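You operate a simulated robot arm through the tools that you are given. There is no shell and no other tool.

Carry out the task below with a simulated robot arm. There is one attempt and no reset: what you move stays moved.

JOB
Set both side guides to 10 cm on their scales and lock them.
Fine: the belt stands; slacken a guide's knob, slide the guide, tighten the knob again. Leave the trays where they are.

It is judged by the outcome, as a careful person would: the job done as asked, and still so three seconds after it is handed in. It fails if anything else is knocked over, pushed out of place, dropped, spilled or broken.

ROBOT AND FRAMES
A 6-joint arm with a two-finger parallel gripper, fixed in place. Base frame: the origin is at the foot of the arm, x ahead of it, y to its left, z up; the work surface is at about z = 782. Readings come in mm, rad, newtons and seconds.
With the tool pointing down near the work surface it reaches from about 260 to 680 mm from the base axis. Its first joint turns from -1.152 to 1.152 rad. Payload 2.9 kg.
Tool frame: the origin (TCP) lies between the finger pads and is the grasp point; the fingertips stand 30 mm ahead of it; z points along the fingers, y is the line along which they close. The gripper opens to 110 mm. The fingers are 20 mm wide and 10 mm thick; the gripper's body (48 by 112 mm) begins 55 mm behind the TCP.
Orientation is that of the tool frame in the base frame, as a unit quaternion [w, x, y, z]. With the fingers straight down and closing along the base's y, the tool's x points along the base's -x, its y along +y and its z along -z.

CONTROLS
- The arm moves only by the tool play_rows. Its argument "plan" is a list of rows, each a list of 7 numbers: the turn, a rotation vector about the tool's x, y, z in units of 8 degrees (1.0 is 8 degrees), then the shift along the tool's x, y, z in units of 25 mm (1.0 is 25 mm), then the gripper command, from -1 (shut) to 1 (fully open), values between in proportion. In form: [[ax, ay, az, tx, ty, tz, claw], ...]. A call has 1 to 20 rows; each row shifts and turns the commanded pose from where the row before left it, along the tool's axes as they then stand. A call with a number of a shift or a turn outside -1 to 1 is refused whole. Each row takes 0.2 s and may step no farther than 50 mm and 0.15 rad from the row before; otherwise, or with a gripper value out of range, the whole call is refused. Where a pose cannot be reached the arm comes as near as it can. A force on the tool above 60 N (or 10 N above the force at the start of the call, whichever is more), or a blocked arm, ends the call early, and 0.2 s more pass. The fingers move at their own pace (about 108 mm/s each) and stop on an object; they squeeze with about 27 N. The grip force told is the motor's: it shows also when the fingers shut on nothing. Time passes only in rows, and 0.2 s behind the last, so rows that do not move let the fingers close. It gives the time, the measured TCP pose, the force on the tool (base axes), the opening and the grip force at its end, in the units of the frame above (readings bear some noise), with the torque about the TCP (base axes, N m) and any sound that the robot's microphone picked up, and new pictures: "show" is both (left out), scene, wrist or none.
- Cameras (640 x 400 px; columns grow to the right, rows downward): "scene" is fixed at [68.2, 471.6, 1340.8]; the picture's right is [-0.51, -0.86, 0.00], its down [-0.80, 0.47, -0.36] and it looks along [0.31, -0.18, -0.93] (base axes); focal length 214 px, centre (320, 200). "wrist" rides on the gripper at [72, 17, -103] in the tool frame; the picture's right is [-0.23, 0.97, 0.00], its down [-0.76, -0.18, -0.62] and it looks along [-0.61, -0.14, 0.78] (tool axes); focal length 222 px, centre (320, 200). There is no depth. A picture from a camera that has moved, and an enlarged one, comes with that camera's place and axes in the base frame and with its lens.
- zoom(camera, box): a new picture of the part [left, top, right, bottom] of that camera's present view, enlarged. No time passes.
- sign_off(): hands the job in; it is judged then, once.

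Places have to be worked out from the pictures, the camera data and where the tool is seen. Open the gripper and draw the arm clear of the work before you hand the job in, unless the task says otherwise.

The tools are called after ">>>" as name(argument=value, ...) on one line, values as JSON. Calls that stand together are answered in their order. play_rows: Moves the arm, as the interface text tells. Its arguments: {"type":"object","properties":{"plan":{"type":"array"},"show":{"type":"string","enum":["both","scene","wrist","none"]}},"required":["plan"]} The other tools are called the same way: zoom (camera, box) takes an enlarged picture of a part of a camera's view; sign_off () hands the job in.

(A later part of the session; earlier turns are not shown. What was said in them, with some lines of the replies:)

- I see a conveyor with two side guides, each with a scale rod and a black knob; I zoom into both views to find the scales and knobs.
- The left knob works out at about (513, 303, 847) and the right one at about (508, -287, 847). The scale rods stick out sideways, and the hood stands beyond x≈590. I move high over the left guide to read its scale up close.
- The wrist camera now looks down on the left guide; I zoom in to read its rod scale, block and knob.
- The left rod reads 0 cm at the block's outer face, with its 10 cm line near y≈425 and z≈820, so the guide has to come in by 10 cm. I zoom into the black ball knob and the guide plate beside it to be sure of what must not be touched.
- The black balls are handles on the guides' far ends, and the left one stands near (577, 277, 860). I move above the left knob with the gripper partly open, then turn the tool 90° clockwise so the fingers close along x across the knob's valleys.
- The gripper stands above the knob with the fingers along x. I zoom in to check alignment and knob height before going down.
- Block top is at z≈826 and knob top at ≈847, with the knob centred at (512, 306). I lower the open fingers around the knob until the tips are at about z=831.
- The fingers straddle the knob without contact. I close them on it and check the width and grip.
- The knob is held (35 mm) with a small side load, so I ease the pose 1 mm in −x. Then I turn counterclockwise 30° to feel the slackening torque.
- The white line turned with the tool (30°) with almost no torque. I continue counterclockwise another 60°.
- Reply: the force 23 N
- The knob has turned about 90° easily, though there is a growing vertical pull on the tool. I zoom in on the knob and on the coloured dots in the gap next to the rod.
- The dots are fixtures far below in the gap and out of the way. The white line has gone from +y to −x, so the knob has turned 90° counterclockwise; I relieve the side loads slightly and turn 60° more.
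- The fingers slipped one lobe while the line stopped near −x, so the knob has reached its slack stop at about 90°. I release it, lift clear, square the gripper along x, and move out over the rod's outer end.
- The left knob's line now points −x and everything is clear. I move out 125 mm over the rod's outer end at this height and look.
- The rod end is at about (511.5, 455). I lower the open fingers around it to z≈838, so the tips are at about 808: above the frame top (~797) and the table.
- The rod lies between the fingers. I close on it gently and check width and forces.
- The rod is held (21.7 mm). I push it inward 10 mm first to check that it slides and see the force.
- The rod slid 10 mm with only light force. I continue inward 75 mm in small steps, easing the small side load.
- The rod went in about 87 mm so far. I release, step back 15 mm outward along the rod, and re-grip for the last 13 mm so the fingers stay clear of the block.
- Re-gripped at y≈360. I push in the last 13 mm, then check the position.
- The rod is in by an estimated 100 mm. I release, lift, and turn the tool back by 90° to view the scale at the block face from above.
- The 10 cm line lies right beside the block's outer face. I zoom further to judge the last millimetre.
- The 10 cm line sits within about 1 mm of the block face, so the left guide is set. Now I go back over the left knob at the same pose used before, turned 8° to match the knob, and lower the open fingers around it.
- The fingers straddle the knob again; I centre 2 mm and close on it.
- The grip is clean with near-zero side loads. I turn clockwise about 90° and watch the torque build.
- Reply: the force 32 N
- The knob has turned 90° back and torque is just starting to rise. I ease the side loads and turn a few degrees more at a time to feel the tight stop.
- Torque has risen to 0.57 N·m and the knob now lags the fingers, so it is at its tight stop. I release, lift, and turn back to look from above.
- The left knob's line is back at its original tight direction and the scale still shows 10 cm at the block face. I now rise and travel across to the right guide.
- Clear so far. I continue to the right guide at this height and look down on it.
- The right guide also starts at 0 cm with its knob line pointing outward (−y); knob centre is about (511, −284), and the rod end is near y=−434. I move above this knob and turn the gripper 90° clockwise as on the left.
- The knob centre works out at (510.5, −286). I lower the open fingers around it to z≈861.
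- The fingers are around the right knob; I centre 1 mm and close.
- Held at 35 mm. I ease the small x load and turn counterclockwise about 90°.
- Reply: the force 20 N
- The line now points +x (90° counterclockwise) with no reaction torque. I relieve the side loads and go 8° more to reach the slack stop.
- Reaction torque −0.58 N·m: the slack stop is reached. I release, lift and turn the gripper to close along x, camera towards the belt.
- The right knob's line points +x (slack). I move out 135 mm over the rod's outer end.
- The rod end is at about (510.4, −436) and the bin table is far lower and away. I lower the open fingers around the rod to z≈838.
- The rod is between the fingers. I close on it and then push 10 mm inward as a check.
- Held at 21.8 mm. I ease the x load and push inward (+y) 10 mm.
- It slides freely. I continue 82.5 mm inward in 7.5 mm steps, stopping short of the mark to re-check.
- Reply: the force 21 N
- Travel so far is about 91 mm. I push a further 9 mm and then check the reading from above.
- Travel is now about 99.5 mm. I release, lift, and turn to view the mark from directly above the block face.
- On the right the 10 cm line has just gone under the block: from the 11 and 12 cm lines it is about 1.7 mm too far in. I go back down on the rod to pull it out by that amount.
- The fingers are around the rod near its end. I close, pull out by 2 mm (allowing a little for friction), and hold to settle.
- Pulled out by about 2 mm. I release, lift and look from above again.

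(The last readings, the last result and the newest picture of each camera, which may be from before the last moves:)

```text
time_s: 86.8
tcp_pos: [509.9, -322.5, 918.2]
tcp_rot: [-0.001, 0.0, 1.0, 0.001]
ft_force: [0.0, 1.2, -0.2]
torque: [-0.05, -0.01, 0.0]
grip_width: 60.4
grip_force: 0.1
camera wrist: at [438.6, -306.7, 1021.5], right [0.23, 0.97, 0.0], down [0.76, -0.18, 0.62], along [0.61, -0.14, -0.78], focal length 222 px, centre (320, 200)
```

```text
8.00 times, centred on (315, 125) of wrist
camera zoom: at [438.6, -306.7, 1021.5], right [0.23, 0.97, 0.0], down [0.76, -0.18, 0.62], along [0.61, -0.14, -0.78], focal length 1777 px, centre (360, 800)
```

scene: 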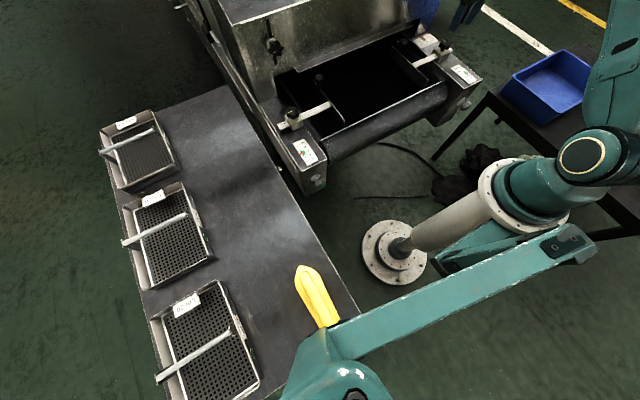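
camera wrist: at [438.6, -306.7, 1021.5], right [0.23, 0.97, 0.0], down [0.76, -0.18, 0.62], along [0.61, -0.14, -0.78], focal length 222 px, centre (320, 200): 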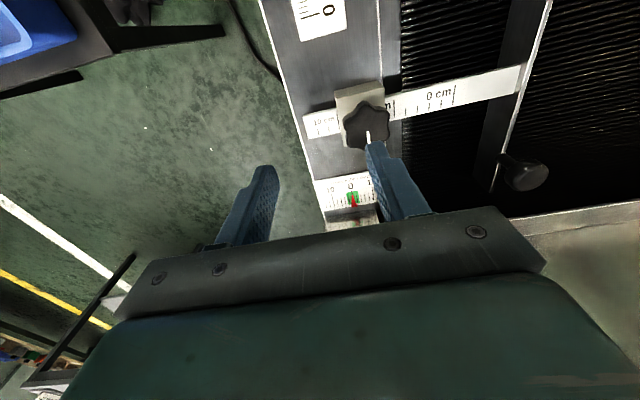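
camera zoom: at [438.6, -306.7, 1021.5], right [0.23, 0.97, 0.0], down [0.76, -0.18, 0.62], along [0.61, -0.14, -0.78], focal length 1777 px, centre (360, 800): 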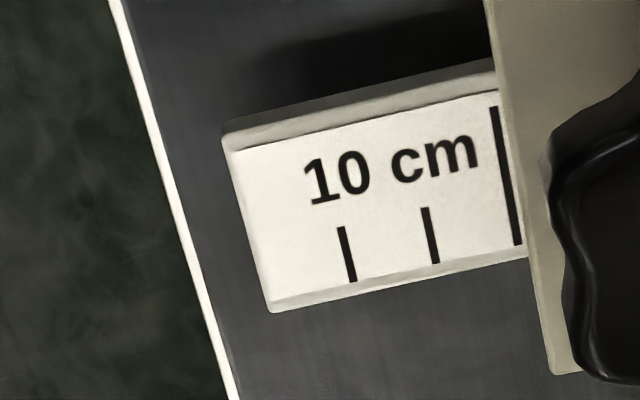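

The 10 cm line now sits right at the block face (within about 0.7 mm). I move back over the right knob and lower the open fingers around it for tightening.

>>> play_rows(plan=[[0, 0, 0, -0.02, 0.5, 0, 0.1], [0, 0, 0, 0, 0.5, 0, 0.1], [0, 0, 0, 0, 0.5, 0, 0.1], [0, 0, -0.6, 0, 0, 0, 0.1], [0, 0, 0, 0, 0, 0.6, 0.1], [0, 0, 0, 0, 0, 0.6, 0.1], [0, 0, 0, 0, 0, 0.6, 0.1], [0, 0, 0, 0, 0, 0.47, 0.1], [0, 0, 0, 0, 0, 0, 0.1]], show="wrist")

```text
time_s: 88.8
tcp_pos: [510.8, -287.8, 861.6]
tcp_rot: [0.0, -0.042, 0.999, 0.0]
ft_force: [-0.1, 0.1, -0.2]
torque: [-0.01, 0.0, 0.0]
grip_width: 60.3
grip_force: 0.0
camera wrist: at [438.0, -276.1, 964.8], right [0.15, 0.99, 0.0], down [0.77, -0.11, 0.62], along [0.62, -0.09, -0.78], focal length 222 px, centre (320, 200)
```

wrist: 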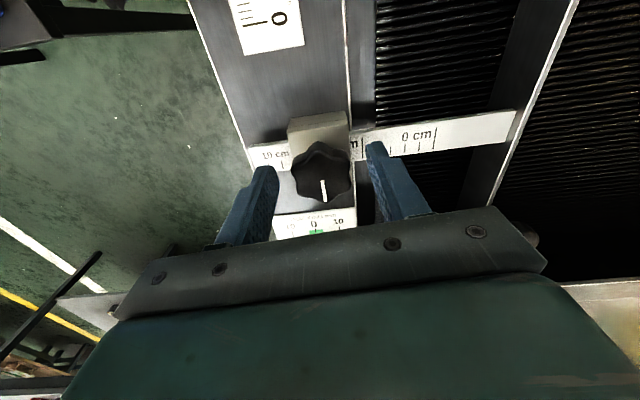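

The knob centre is at (510, −285); I shift 2.5 mm in +y and close on the knob.

>>> play_rows(plan=[[0, 0, 0, 0.02, 0.09, 0, 0.1], [0, 0, 0, 0, 0, 0, -0.2], [0, 0, 0, 0, 0, 0, -1], [0, 0, 0, 0, 0, 0, -1]], show="wrist")

```text
time_s: 89.8
tcp_pos: [509.9, -285.2, 861.6]
tcp_rot: [0.0, -0.04, 0.999, -0.002]
ft_force: [1.8, -4.9, -2.8]
torque: [-0.14, -0.2, 0.0]
grip_width: 35.3
grip_force: 44.9
camera wrist: at [437.3, -274.5, 964.9], right [0.15, 0.99, 0.0], down [0.77, -0.11, 0.62], along [0.62, -0.09, -0.78], focal length 222 px, centre (320, 200)
```

wrist: 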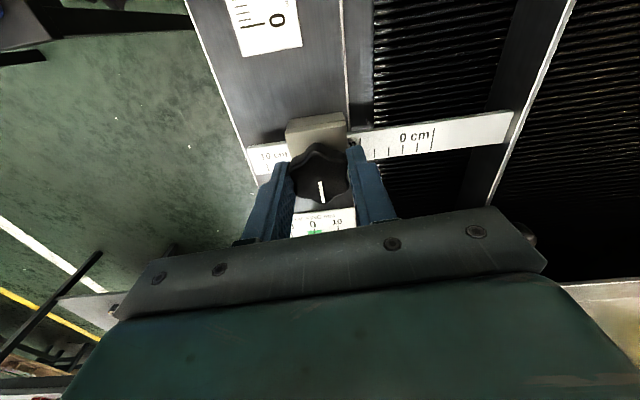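

The knob is gripped cleanly at 35 mm. I turn clockwise about 90°.

>>> play_rows(plan=[[0, 0, 0.75, 0, 0, 0, -1], [0, 0, 0.75, 0, 0, 0, -1], [0, 0, 0.75, 0, 0, 0, -1], [0, 0, 0.75, 0, 0, 0, -1], [0, 0, 0.75, 0, 0, 0, -1], [0, 0, 0.75, 0, 0, 0, -1], [0, 0, 0.75, 0, 0, 0, -1], [0, 0, 0.75, 0, 0, 0, -1], [0, 0, 0.75, 0, 0, 0, -1], [0, 0, 0.75, 0, 0, 0, -1], [0, 0, 0.75, 0, 0, 0, -1], [0, 0, 0.75, 0, 0, 0, -1], [0, 0, 0.75, 0, 0, 0, -1], [0, 0, 0.75, 0, 0, 0, -1], [0, 0, 0.75, 0, 0, 0, -1], [0, 0, 0, 0, 0, 0, -1]], show="wrist")

```text
time_s: 93.2
tcp_pos: [509.9, -285.2, 862.0]
tcp_rot: [0.0, 0.678, 0.735, 0.0]
ft_force: [0.1, -15.4, 9.3]
torque: [-0.33, 0.09, 0.14]
grip_width: 35.3
grip_force: 45.0
camera wrist: at [521.8, -212.1, 964.9], right [0.99, -0.15, 0.0], down [-0.12, -0.77, 0.62], along [-0.09, -0.62, -0.78], focal length 222 px, centre (320, 200)
```

wrist: 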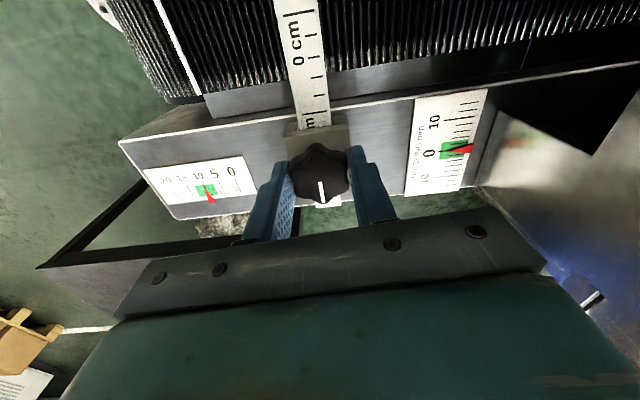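

Torque begins to rise at 85°, as on the left. I relieve the side load and turn about 12° more to the tight stop.

>>> play_rows(plan=[[0, 0, 0, -0.05, 0, -0.03, -1], [0, 0, 0.5, 0, 0, 0, -1], [0, 0, 0.5, 0, 0, 0, -1], [0, 0, 0.4, 0, 0, 0, -1], [0, 0, 0, 0, 0, 0, -1]], show="wrist")

```text
time_s: 94.4
tcp_pos: [509.3, -283.6, 861.2]
tcp_rot: [-0.002, 0.745, 0.667, 0.0]
ft_force: [0.4, 8.0, 2.3]
torque: [0.36, -0.06, 0.45]
grip_width: 35.2
grip_force: 45.5
camera wrist: at [536.0, -214.3, 964.9], right [0.94, -0.33, 0.0], down [-0.26, -0.74, 0.62], along [-0.21, -0.59, -0.78], focal length 222 px, centre (320, 200)
```

wrist: 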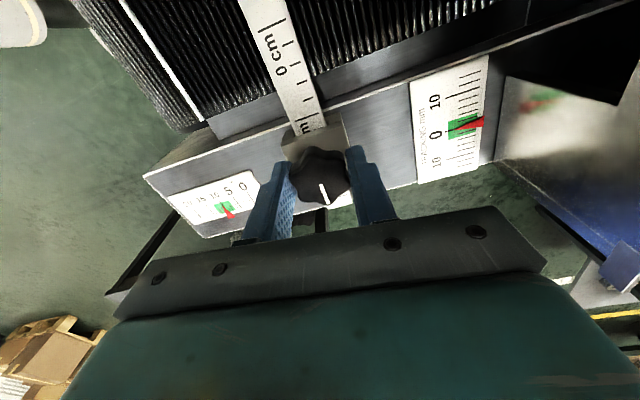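

Torque is 0.45 N·m and the knob is beginning to lag. I give it 4° more to be sure it is firmly tight.

>>> play_rows(plan=[[0, 0, 0.5, 0, 0, 0, -1], [0, 0, 0, 0, 0, 0, -1]], show="wrist")

```text
time_s: 95.0
tcp_pos: [509.9, -285.3, 862.1]
tcp_rot: [-0.001, 0.768, 0.64, 0.0]
ft_force: [-0.4, 6.0, -3.0]
torque: [0.35, -0.12, 0.69]
grip_width: 35.2
grip_force: 44.9
camera wrist: at [540.9, -217.2, 964.8], right [0.92, -0.4, 0.0], down [-0.31, -0.72, 0.62], along [-0.25, -0.57, -0.78], focal length 222 px, centre (320, 200)
```

wrist: 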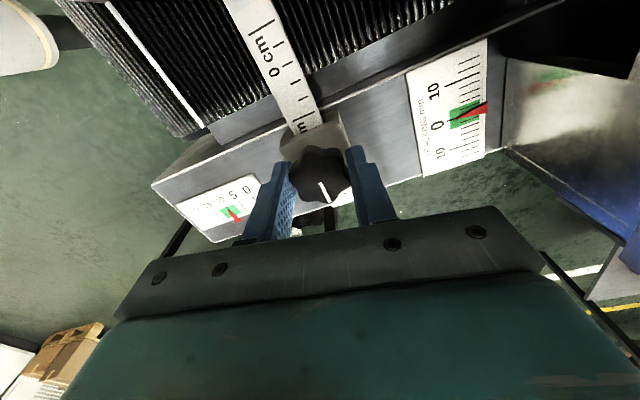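

Torque 0.69 N·m, firmly tight. I release, lift, and turn back to look from above.

>>> play_rows(plan=[[0, 0, 0, 0, 0, 0, -0.3], [0, 0, 0, 0, 0, 0, 0.1], [0, 0, 0, 0, 0, -0.6, 0.1], [0, 0, 0, 0, 0, -0.9, 0.1], [0, 0, 0, 0, 0, -0.9, 0.1], [0, 0, -0.8964, 0, 0, 0, 0.1], [0, 0, -0.8964, 0, 0, 0, 0.1], [0, 0, -0.8964, 0, 0, 0, 0.1], [0, 0, -0.8964, 0, 0, 0, 0.1], [0, 0, -0.8964, 0, 0, 0, 0.1], [0, 0, -0.8964, 0, 0, 0, 0.1], [0, 0, -0.8964, 0, 0, 0, 0.1], [0, 0, -0.8964, 0, 0, 0, 0.1], [0, 0, -0.8964, 0, 0, 0, 0.1], [0, 0, -0.8964, 0, 0, 0, 0.1], [0, 0, -0.8964, 0, 0, 0, 0.1], [0, 0, -0.8964, 0, 0, 0, 0.1], [0, 0, -0.8964, 0, 0, 0, 0.1], [0, 0, -0.8964, 0, 0, 0, 0.1], [0, 0, 0, 0, -1, 0, 0.1]], show="wrist")

>>> zoom(camera="wrist", box=[270, 90, 410, 190])

>>> zoom(camera="wrist", box=[270, 100, 350, 150])

```text
time_s: 99.2
tcp_pos: [510.4, -309.5, 922.5]
tcp_rot: [-0.001, -0.001, 1.0, 0.0]
ft_force: [-0.3, 0.0, 0.4]
torque: [0.0, -0.02, 0.01]
grip_width: 60.3
grip_force: 0.0
camera wrist: at [438.5, -294.1, 1025.8], right [0.23, 0.97, 0.0], down [0.76, -0.18, 0.62], along [0.61, -0.14, -0.78], focal length 222 px, centre (320, 200)
```

wrist: 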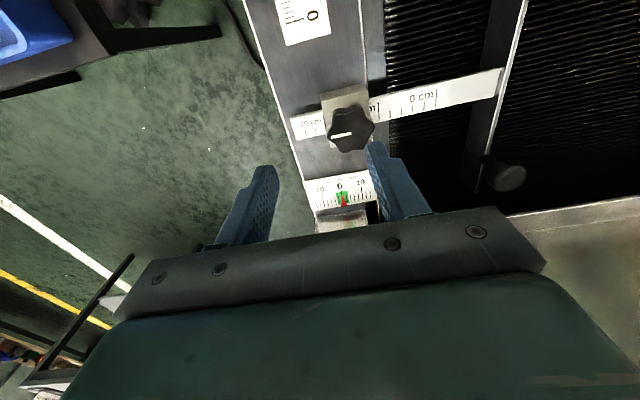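

```text
4.00 times, centred on (340, 140) of wrist
camera zoom: at [438.5, -294.1, 1025.8], right [0.23, 0.97, 0.0], down [0.76, -0.18, 0.62], along [0.61, -0.14, -0.78], focal length 888 px, centre (240, 440)
```

zoom: 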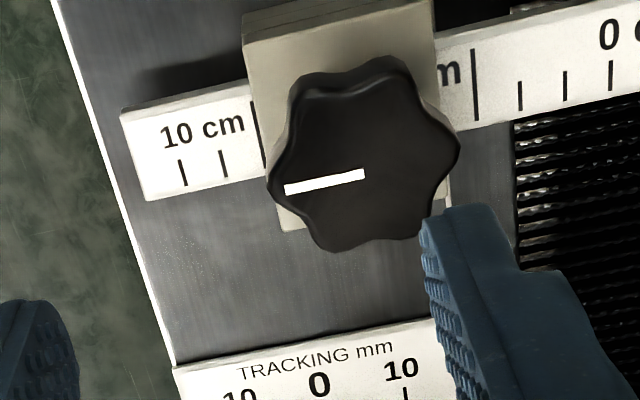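

```text
8.00 times, centred on (310, 125) of wrist
camera zoom: at [438.5, -294.1, 1025.8], right [0.23, 0.97, 0.0], down [0.76, -0.18, 0.62], along [0.61, -0.14, -0.78], focal length 1777 px, centre (400, 800)
```

zoom: 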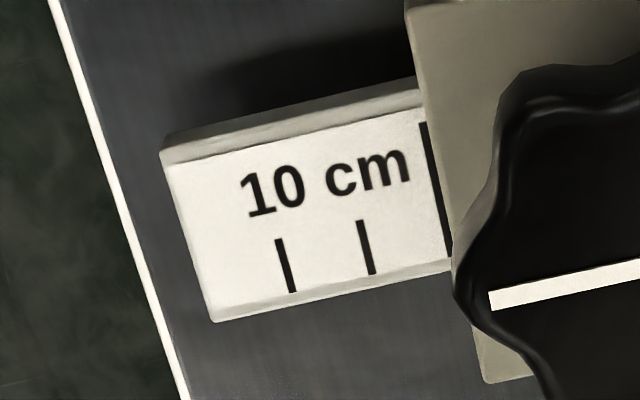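

The right knob is back at its original tight direction and the 10 cm line is at the block face. I travel back over the left guide for a final check from straight above.

>>> play_rows(plan=[[0, 0, 0, 0, 0, -0.8, 0.1], [0, 0, 0, 0, 0.5, -0.8, 0.1], [0, 0, 0, 0, 1, -0.8, 0.1], [0, 0, 0, 0, 1, -0.8, 0.1], [0, 0, 0, 0, 1, -0.8, 0.1], [0, 0, 0, 0, 1, 0, 0.1], [0, 0, 0, 0, 1, 0, 0.1], [0, 0, 0, 0, 1, 0, 0.1], [0, 0, 0, 0, 1, 0, 0.1], [0, 0, 0, 0, 1, 0, 0.1], [0, 0, 0, 0, 1, 0, 0.1], [0, 0, 0, 0, 1, 0, 0.1], [0, 0, 0, 0, 1, 0, 0.1], [0, 0, 0, 0, 1, 0, 0.1], [0, 0, 0, 0, 1, 0, 0.1], [0, 0, 0, 0, 1, 0, 0.1], [0, 0, 0, 0, 1, 0, 0.1], [0, 0, 0, 0, 1, 0, 0.1], [0, 0, 0, 0, 1, 0, 0.1], [0, 0, 0, 0, 1, 0, 0.1]], show="scene")

>>> play_rows(plan=[[0, 0, 0, 0, 1, 0, 0.1], [0, 0, 0, 0, 1, 0, 0.1], [0, 0, 0, 0, 1, 0, 0.1], [0, 0, 0, 0, 1, 0, 0.1], [0, 0, 0, 0, 1, 0, 0.1], [0, 0, 0, 0, 1, 0.5, 0.1], [0, 0, 0, 0, 1, 0.5, 0.1], [0, 0, 0, 0, 1, 0.5, 0.1], [0, 0, 0, 0, 0.7, 0.5, 0.1], [0, 0, 0, 0, 0, 0.4, 0.1], [0, 0, 0, 0, 0, 0, 0.1]], show="wrist")

>>> zoom(camera="wrist", box=[270, 80, 390, 160])

```text
time_s: 103.4
tcp_pos: [508.4, 151.8, 1022.6]
tcp_rot: [0.0, 0.001, 1.0, 0.0]
ft_force: [-0.4, 0.2, -0.5]
torque: [-0.02, 0.02, 0.01]
grip_width: 60.4
grip_force: 0.1
```

scene: 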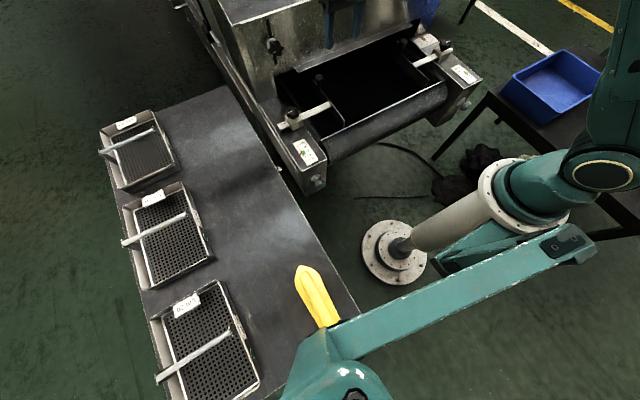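

```text
time_s: 105.8
tcp_pos: [509.7, 369.7, 962.0]
tcp_rot: [0.0, 0.0, 1.0, 0.0]
ft_force: [0.5, -0.2, 0.1]
torque: [0.01, -0.01, -0.02]
grip_width: 60.3
grip_force: 0.2
camera wrist: at [438.8, 386.1, 1064.9], right [0.23, 0.97, 0.0], down [0.76, -0.18, 0.62], along [0.61, -0.14, -0.78], focal length 222 px, centre (320, 200)
```

wrist: 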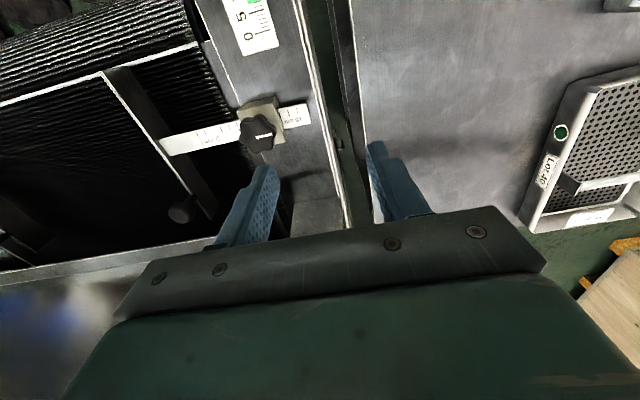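

```text
5.00 times, centred on (330, 120) of wrist
camera zoom: at [438.8, 386.1, 1064.9], right [0.23, 0.97, 0.0], down [0.76, -0.18, 0.62], along [0.61, -0.14, -0.78], focal length 1111 px, centre (270, 600)
```

zoom: 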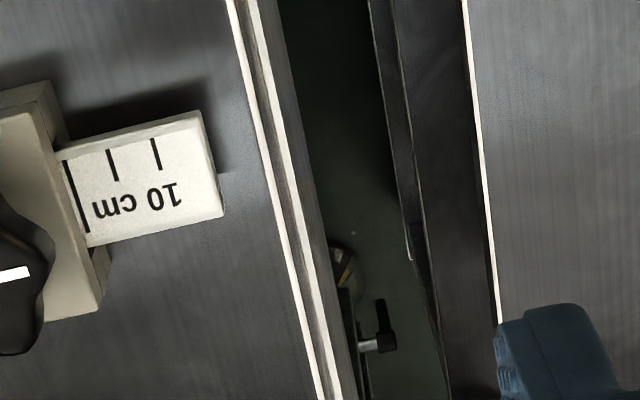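

I went a bit far out; I shift 62 mm back so the camera is directly above the left block face.

>>> play_rows(plan=[[0, 0, 0, 0, -0.8, 0.4, 0.1], [0, 0, 0, 0, -0.8, 0.4, 0.1], [0, 0, 0, 0, -0.88, 0.4, 0.1], [0, 0, 0, 0, 0, 0, 0.1]], show="wrist")

>>> zoom(camera="wrist", box=[295, 90, 375, 140])

```text
time_s: 106.8
tcp_pos: [512.0, 306.4, 933.2]
tcp_rot: [0.0, 0.002, 1.0, 0.0]
ft_force: [0.3, 0.3, -1.0]
torque: [-0.01, -0.01, 0.02]
grip_width: 60.3
grip_force: 0.1
camera wrist: at [440.2, 322.5, 1036.1], right [0.23, 0.97, 0.0], down [0.76, -0.18, 0.62], along [0.61, -0.14, -0.78], focal length 222 px, centre (320, 200)
```

wrist: 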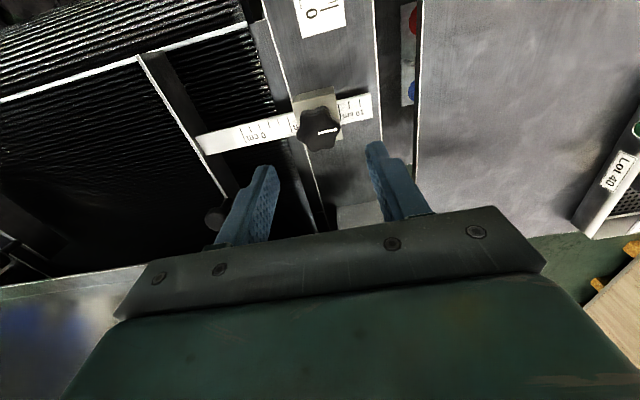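

```text
8.00 times, centred on (335, 115) of wrist
camera zoom: at [440.2, 322.5, 1036.1], right [0.23, 0.97, 0.0], down [0.76, -0.18, 0.62], along [0.61, -0.14, -0.78], focal length 1777 px, centre (200, 880)
```

zoom: 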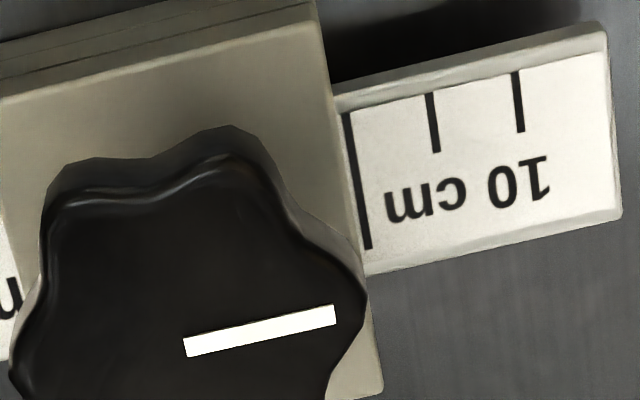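

Both scales show the 10 cm line at the block face, about 1 mm off at most, and both knobs are back at their tight direction. I now open the gripper and draw the arm up and back, clear of the work.

>>> play_rows(plan=[[0, 0, 0, 0, 0, -0.9, 0.5], [0, 0, 0, 0, 0, -0.9, 1], [0, 0, 0, 0.3, -0.5, -0.9, 1], [0, 0, 0, 0.4, -1, -0.8, 1], [0, 0, 0, 0.4, -1, -0.8, 1], [0, 0, 0, 0.4, -1, -0.8, 1], [0, 0, 0, 0.4, -1, -0.8, 1], [0, 0, 0, 0.4, -1, -0.6, 1], [0, 0, 0, 0.4, -1, 0, 1], [0, 0, 0, 0.4, -1, 0, 1], [0, 0, 0, 0.4, -1, 0, 1], [0, 0, 0, 0.4, -1, 0, 1], [0, 0, 0, 0.4, -1, 0, 1], [0, 0, 0, 0.4, -1, 0, 1], [0, 0, 0, 0.4, -1, 0, 1], [0, 0, 0, 0, -1, 0, 1], [0, 0, 0, 0, -0.5, 0, 1], [0, 0, 0, 0, 0, 0, 1]])

>>> zoom(camera="scene", box=[260, 20, 490, 180])

```text
time_s: 110.6
tcp_pos: [382.5, -41.2, 1094.5]
tcp_rot: [0.0, 0.0, 1.0, 0.001]
ft_force: [0.2, -0.3, -0.3]
torque: [-0.04, 0.01, -0.05]
grip_width: 110.0
grip_force: 0.0
camera wrist: at [311.5, -25.3, 1198.0], right [0.23, 0.97, 0.0], down [0.76, -0.18, 0.62], along [0.61, -0.14, -0.78], focal length 222 px, centre (320, 200)
```

scene: 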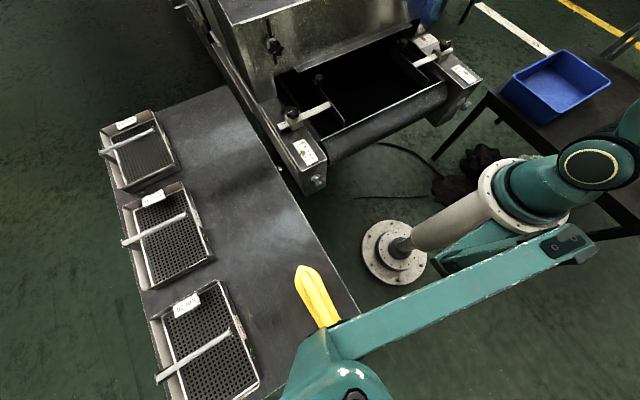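
wrist: 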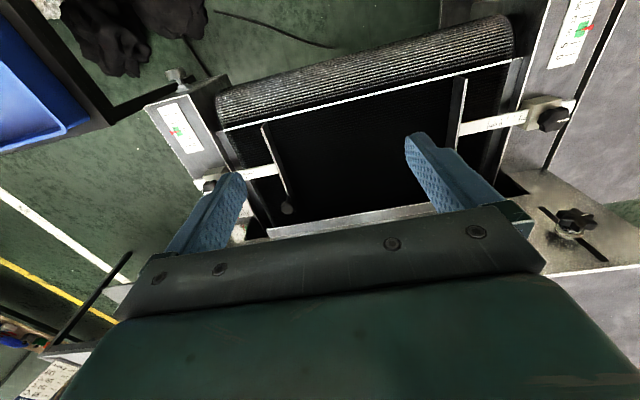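

```text
2.50 times, centred on (375, 100) of scene
camera zoom: at [68.2, 471.6, 1340.8], right [-0.51, -0.86, 0.0], down [-0.8, 0.47, -0.36], along [0.31, -0.18, -0.93], focal length 536 px, centre (182, 450)
```

zoom: 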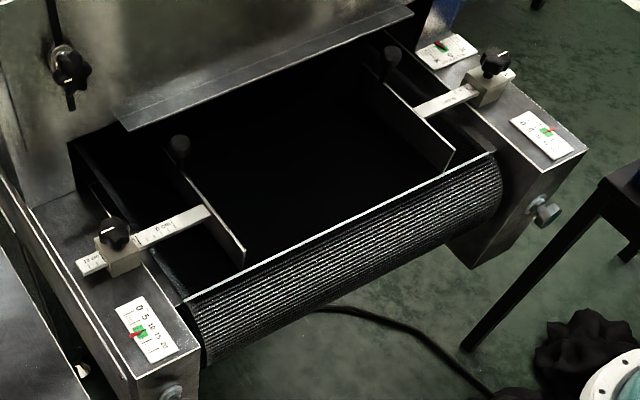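

The arm is clear with the gripper open, both guides are in at 10 cm with their knobs tight, and the trays and other parts look undisturbed. I hand the job in.

>>> sign_off()

```text
The job is handed in.
```

Both side guides are set to 10 cm on their scales, and both knobs are tightened again.

- **Readings:** seen from straight above, each 10 cm line sits at the outer face of its block. The left is about 1.2 mm short of the mark and the right about 0.7 mm short.
- **Locking:** I turned each knob clockwise until it met firm resistance (about 0.6–0.7 N·m). Their white lines are back at the starting, tight direction. I did not push on the rods afterwards to test the lock.
- **Right guide:** I first pushed it about 1.7 mm too far and pulled it back before tightening.
- **Everything else:** the trays and the other parts in the final pictures look undisturbed. The arm was drawn back with the gripper open before I handed the job in.
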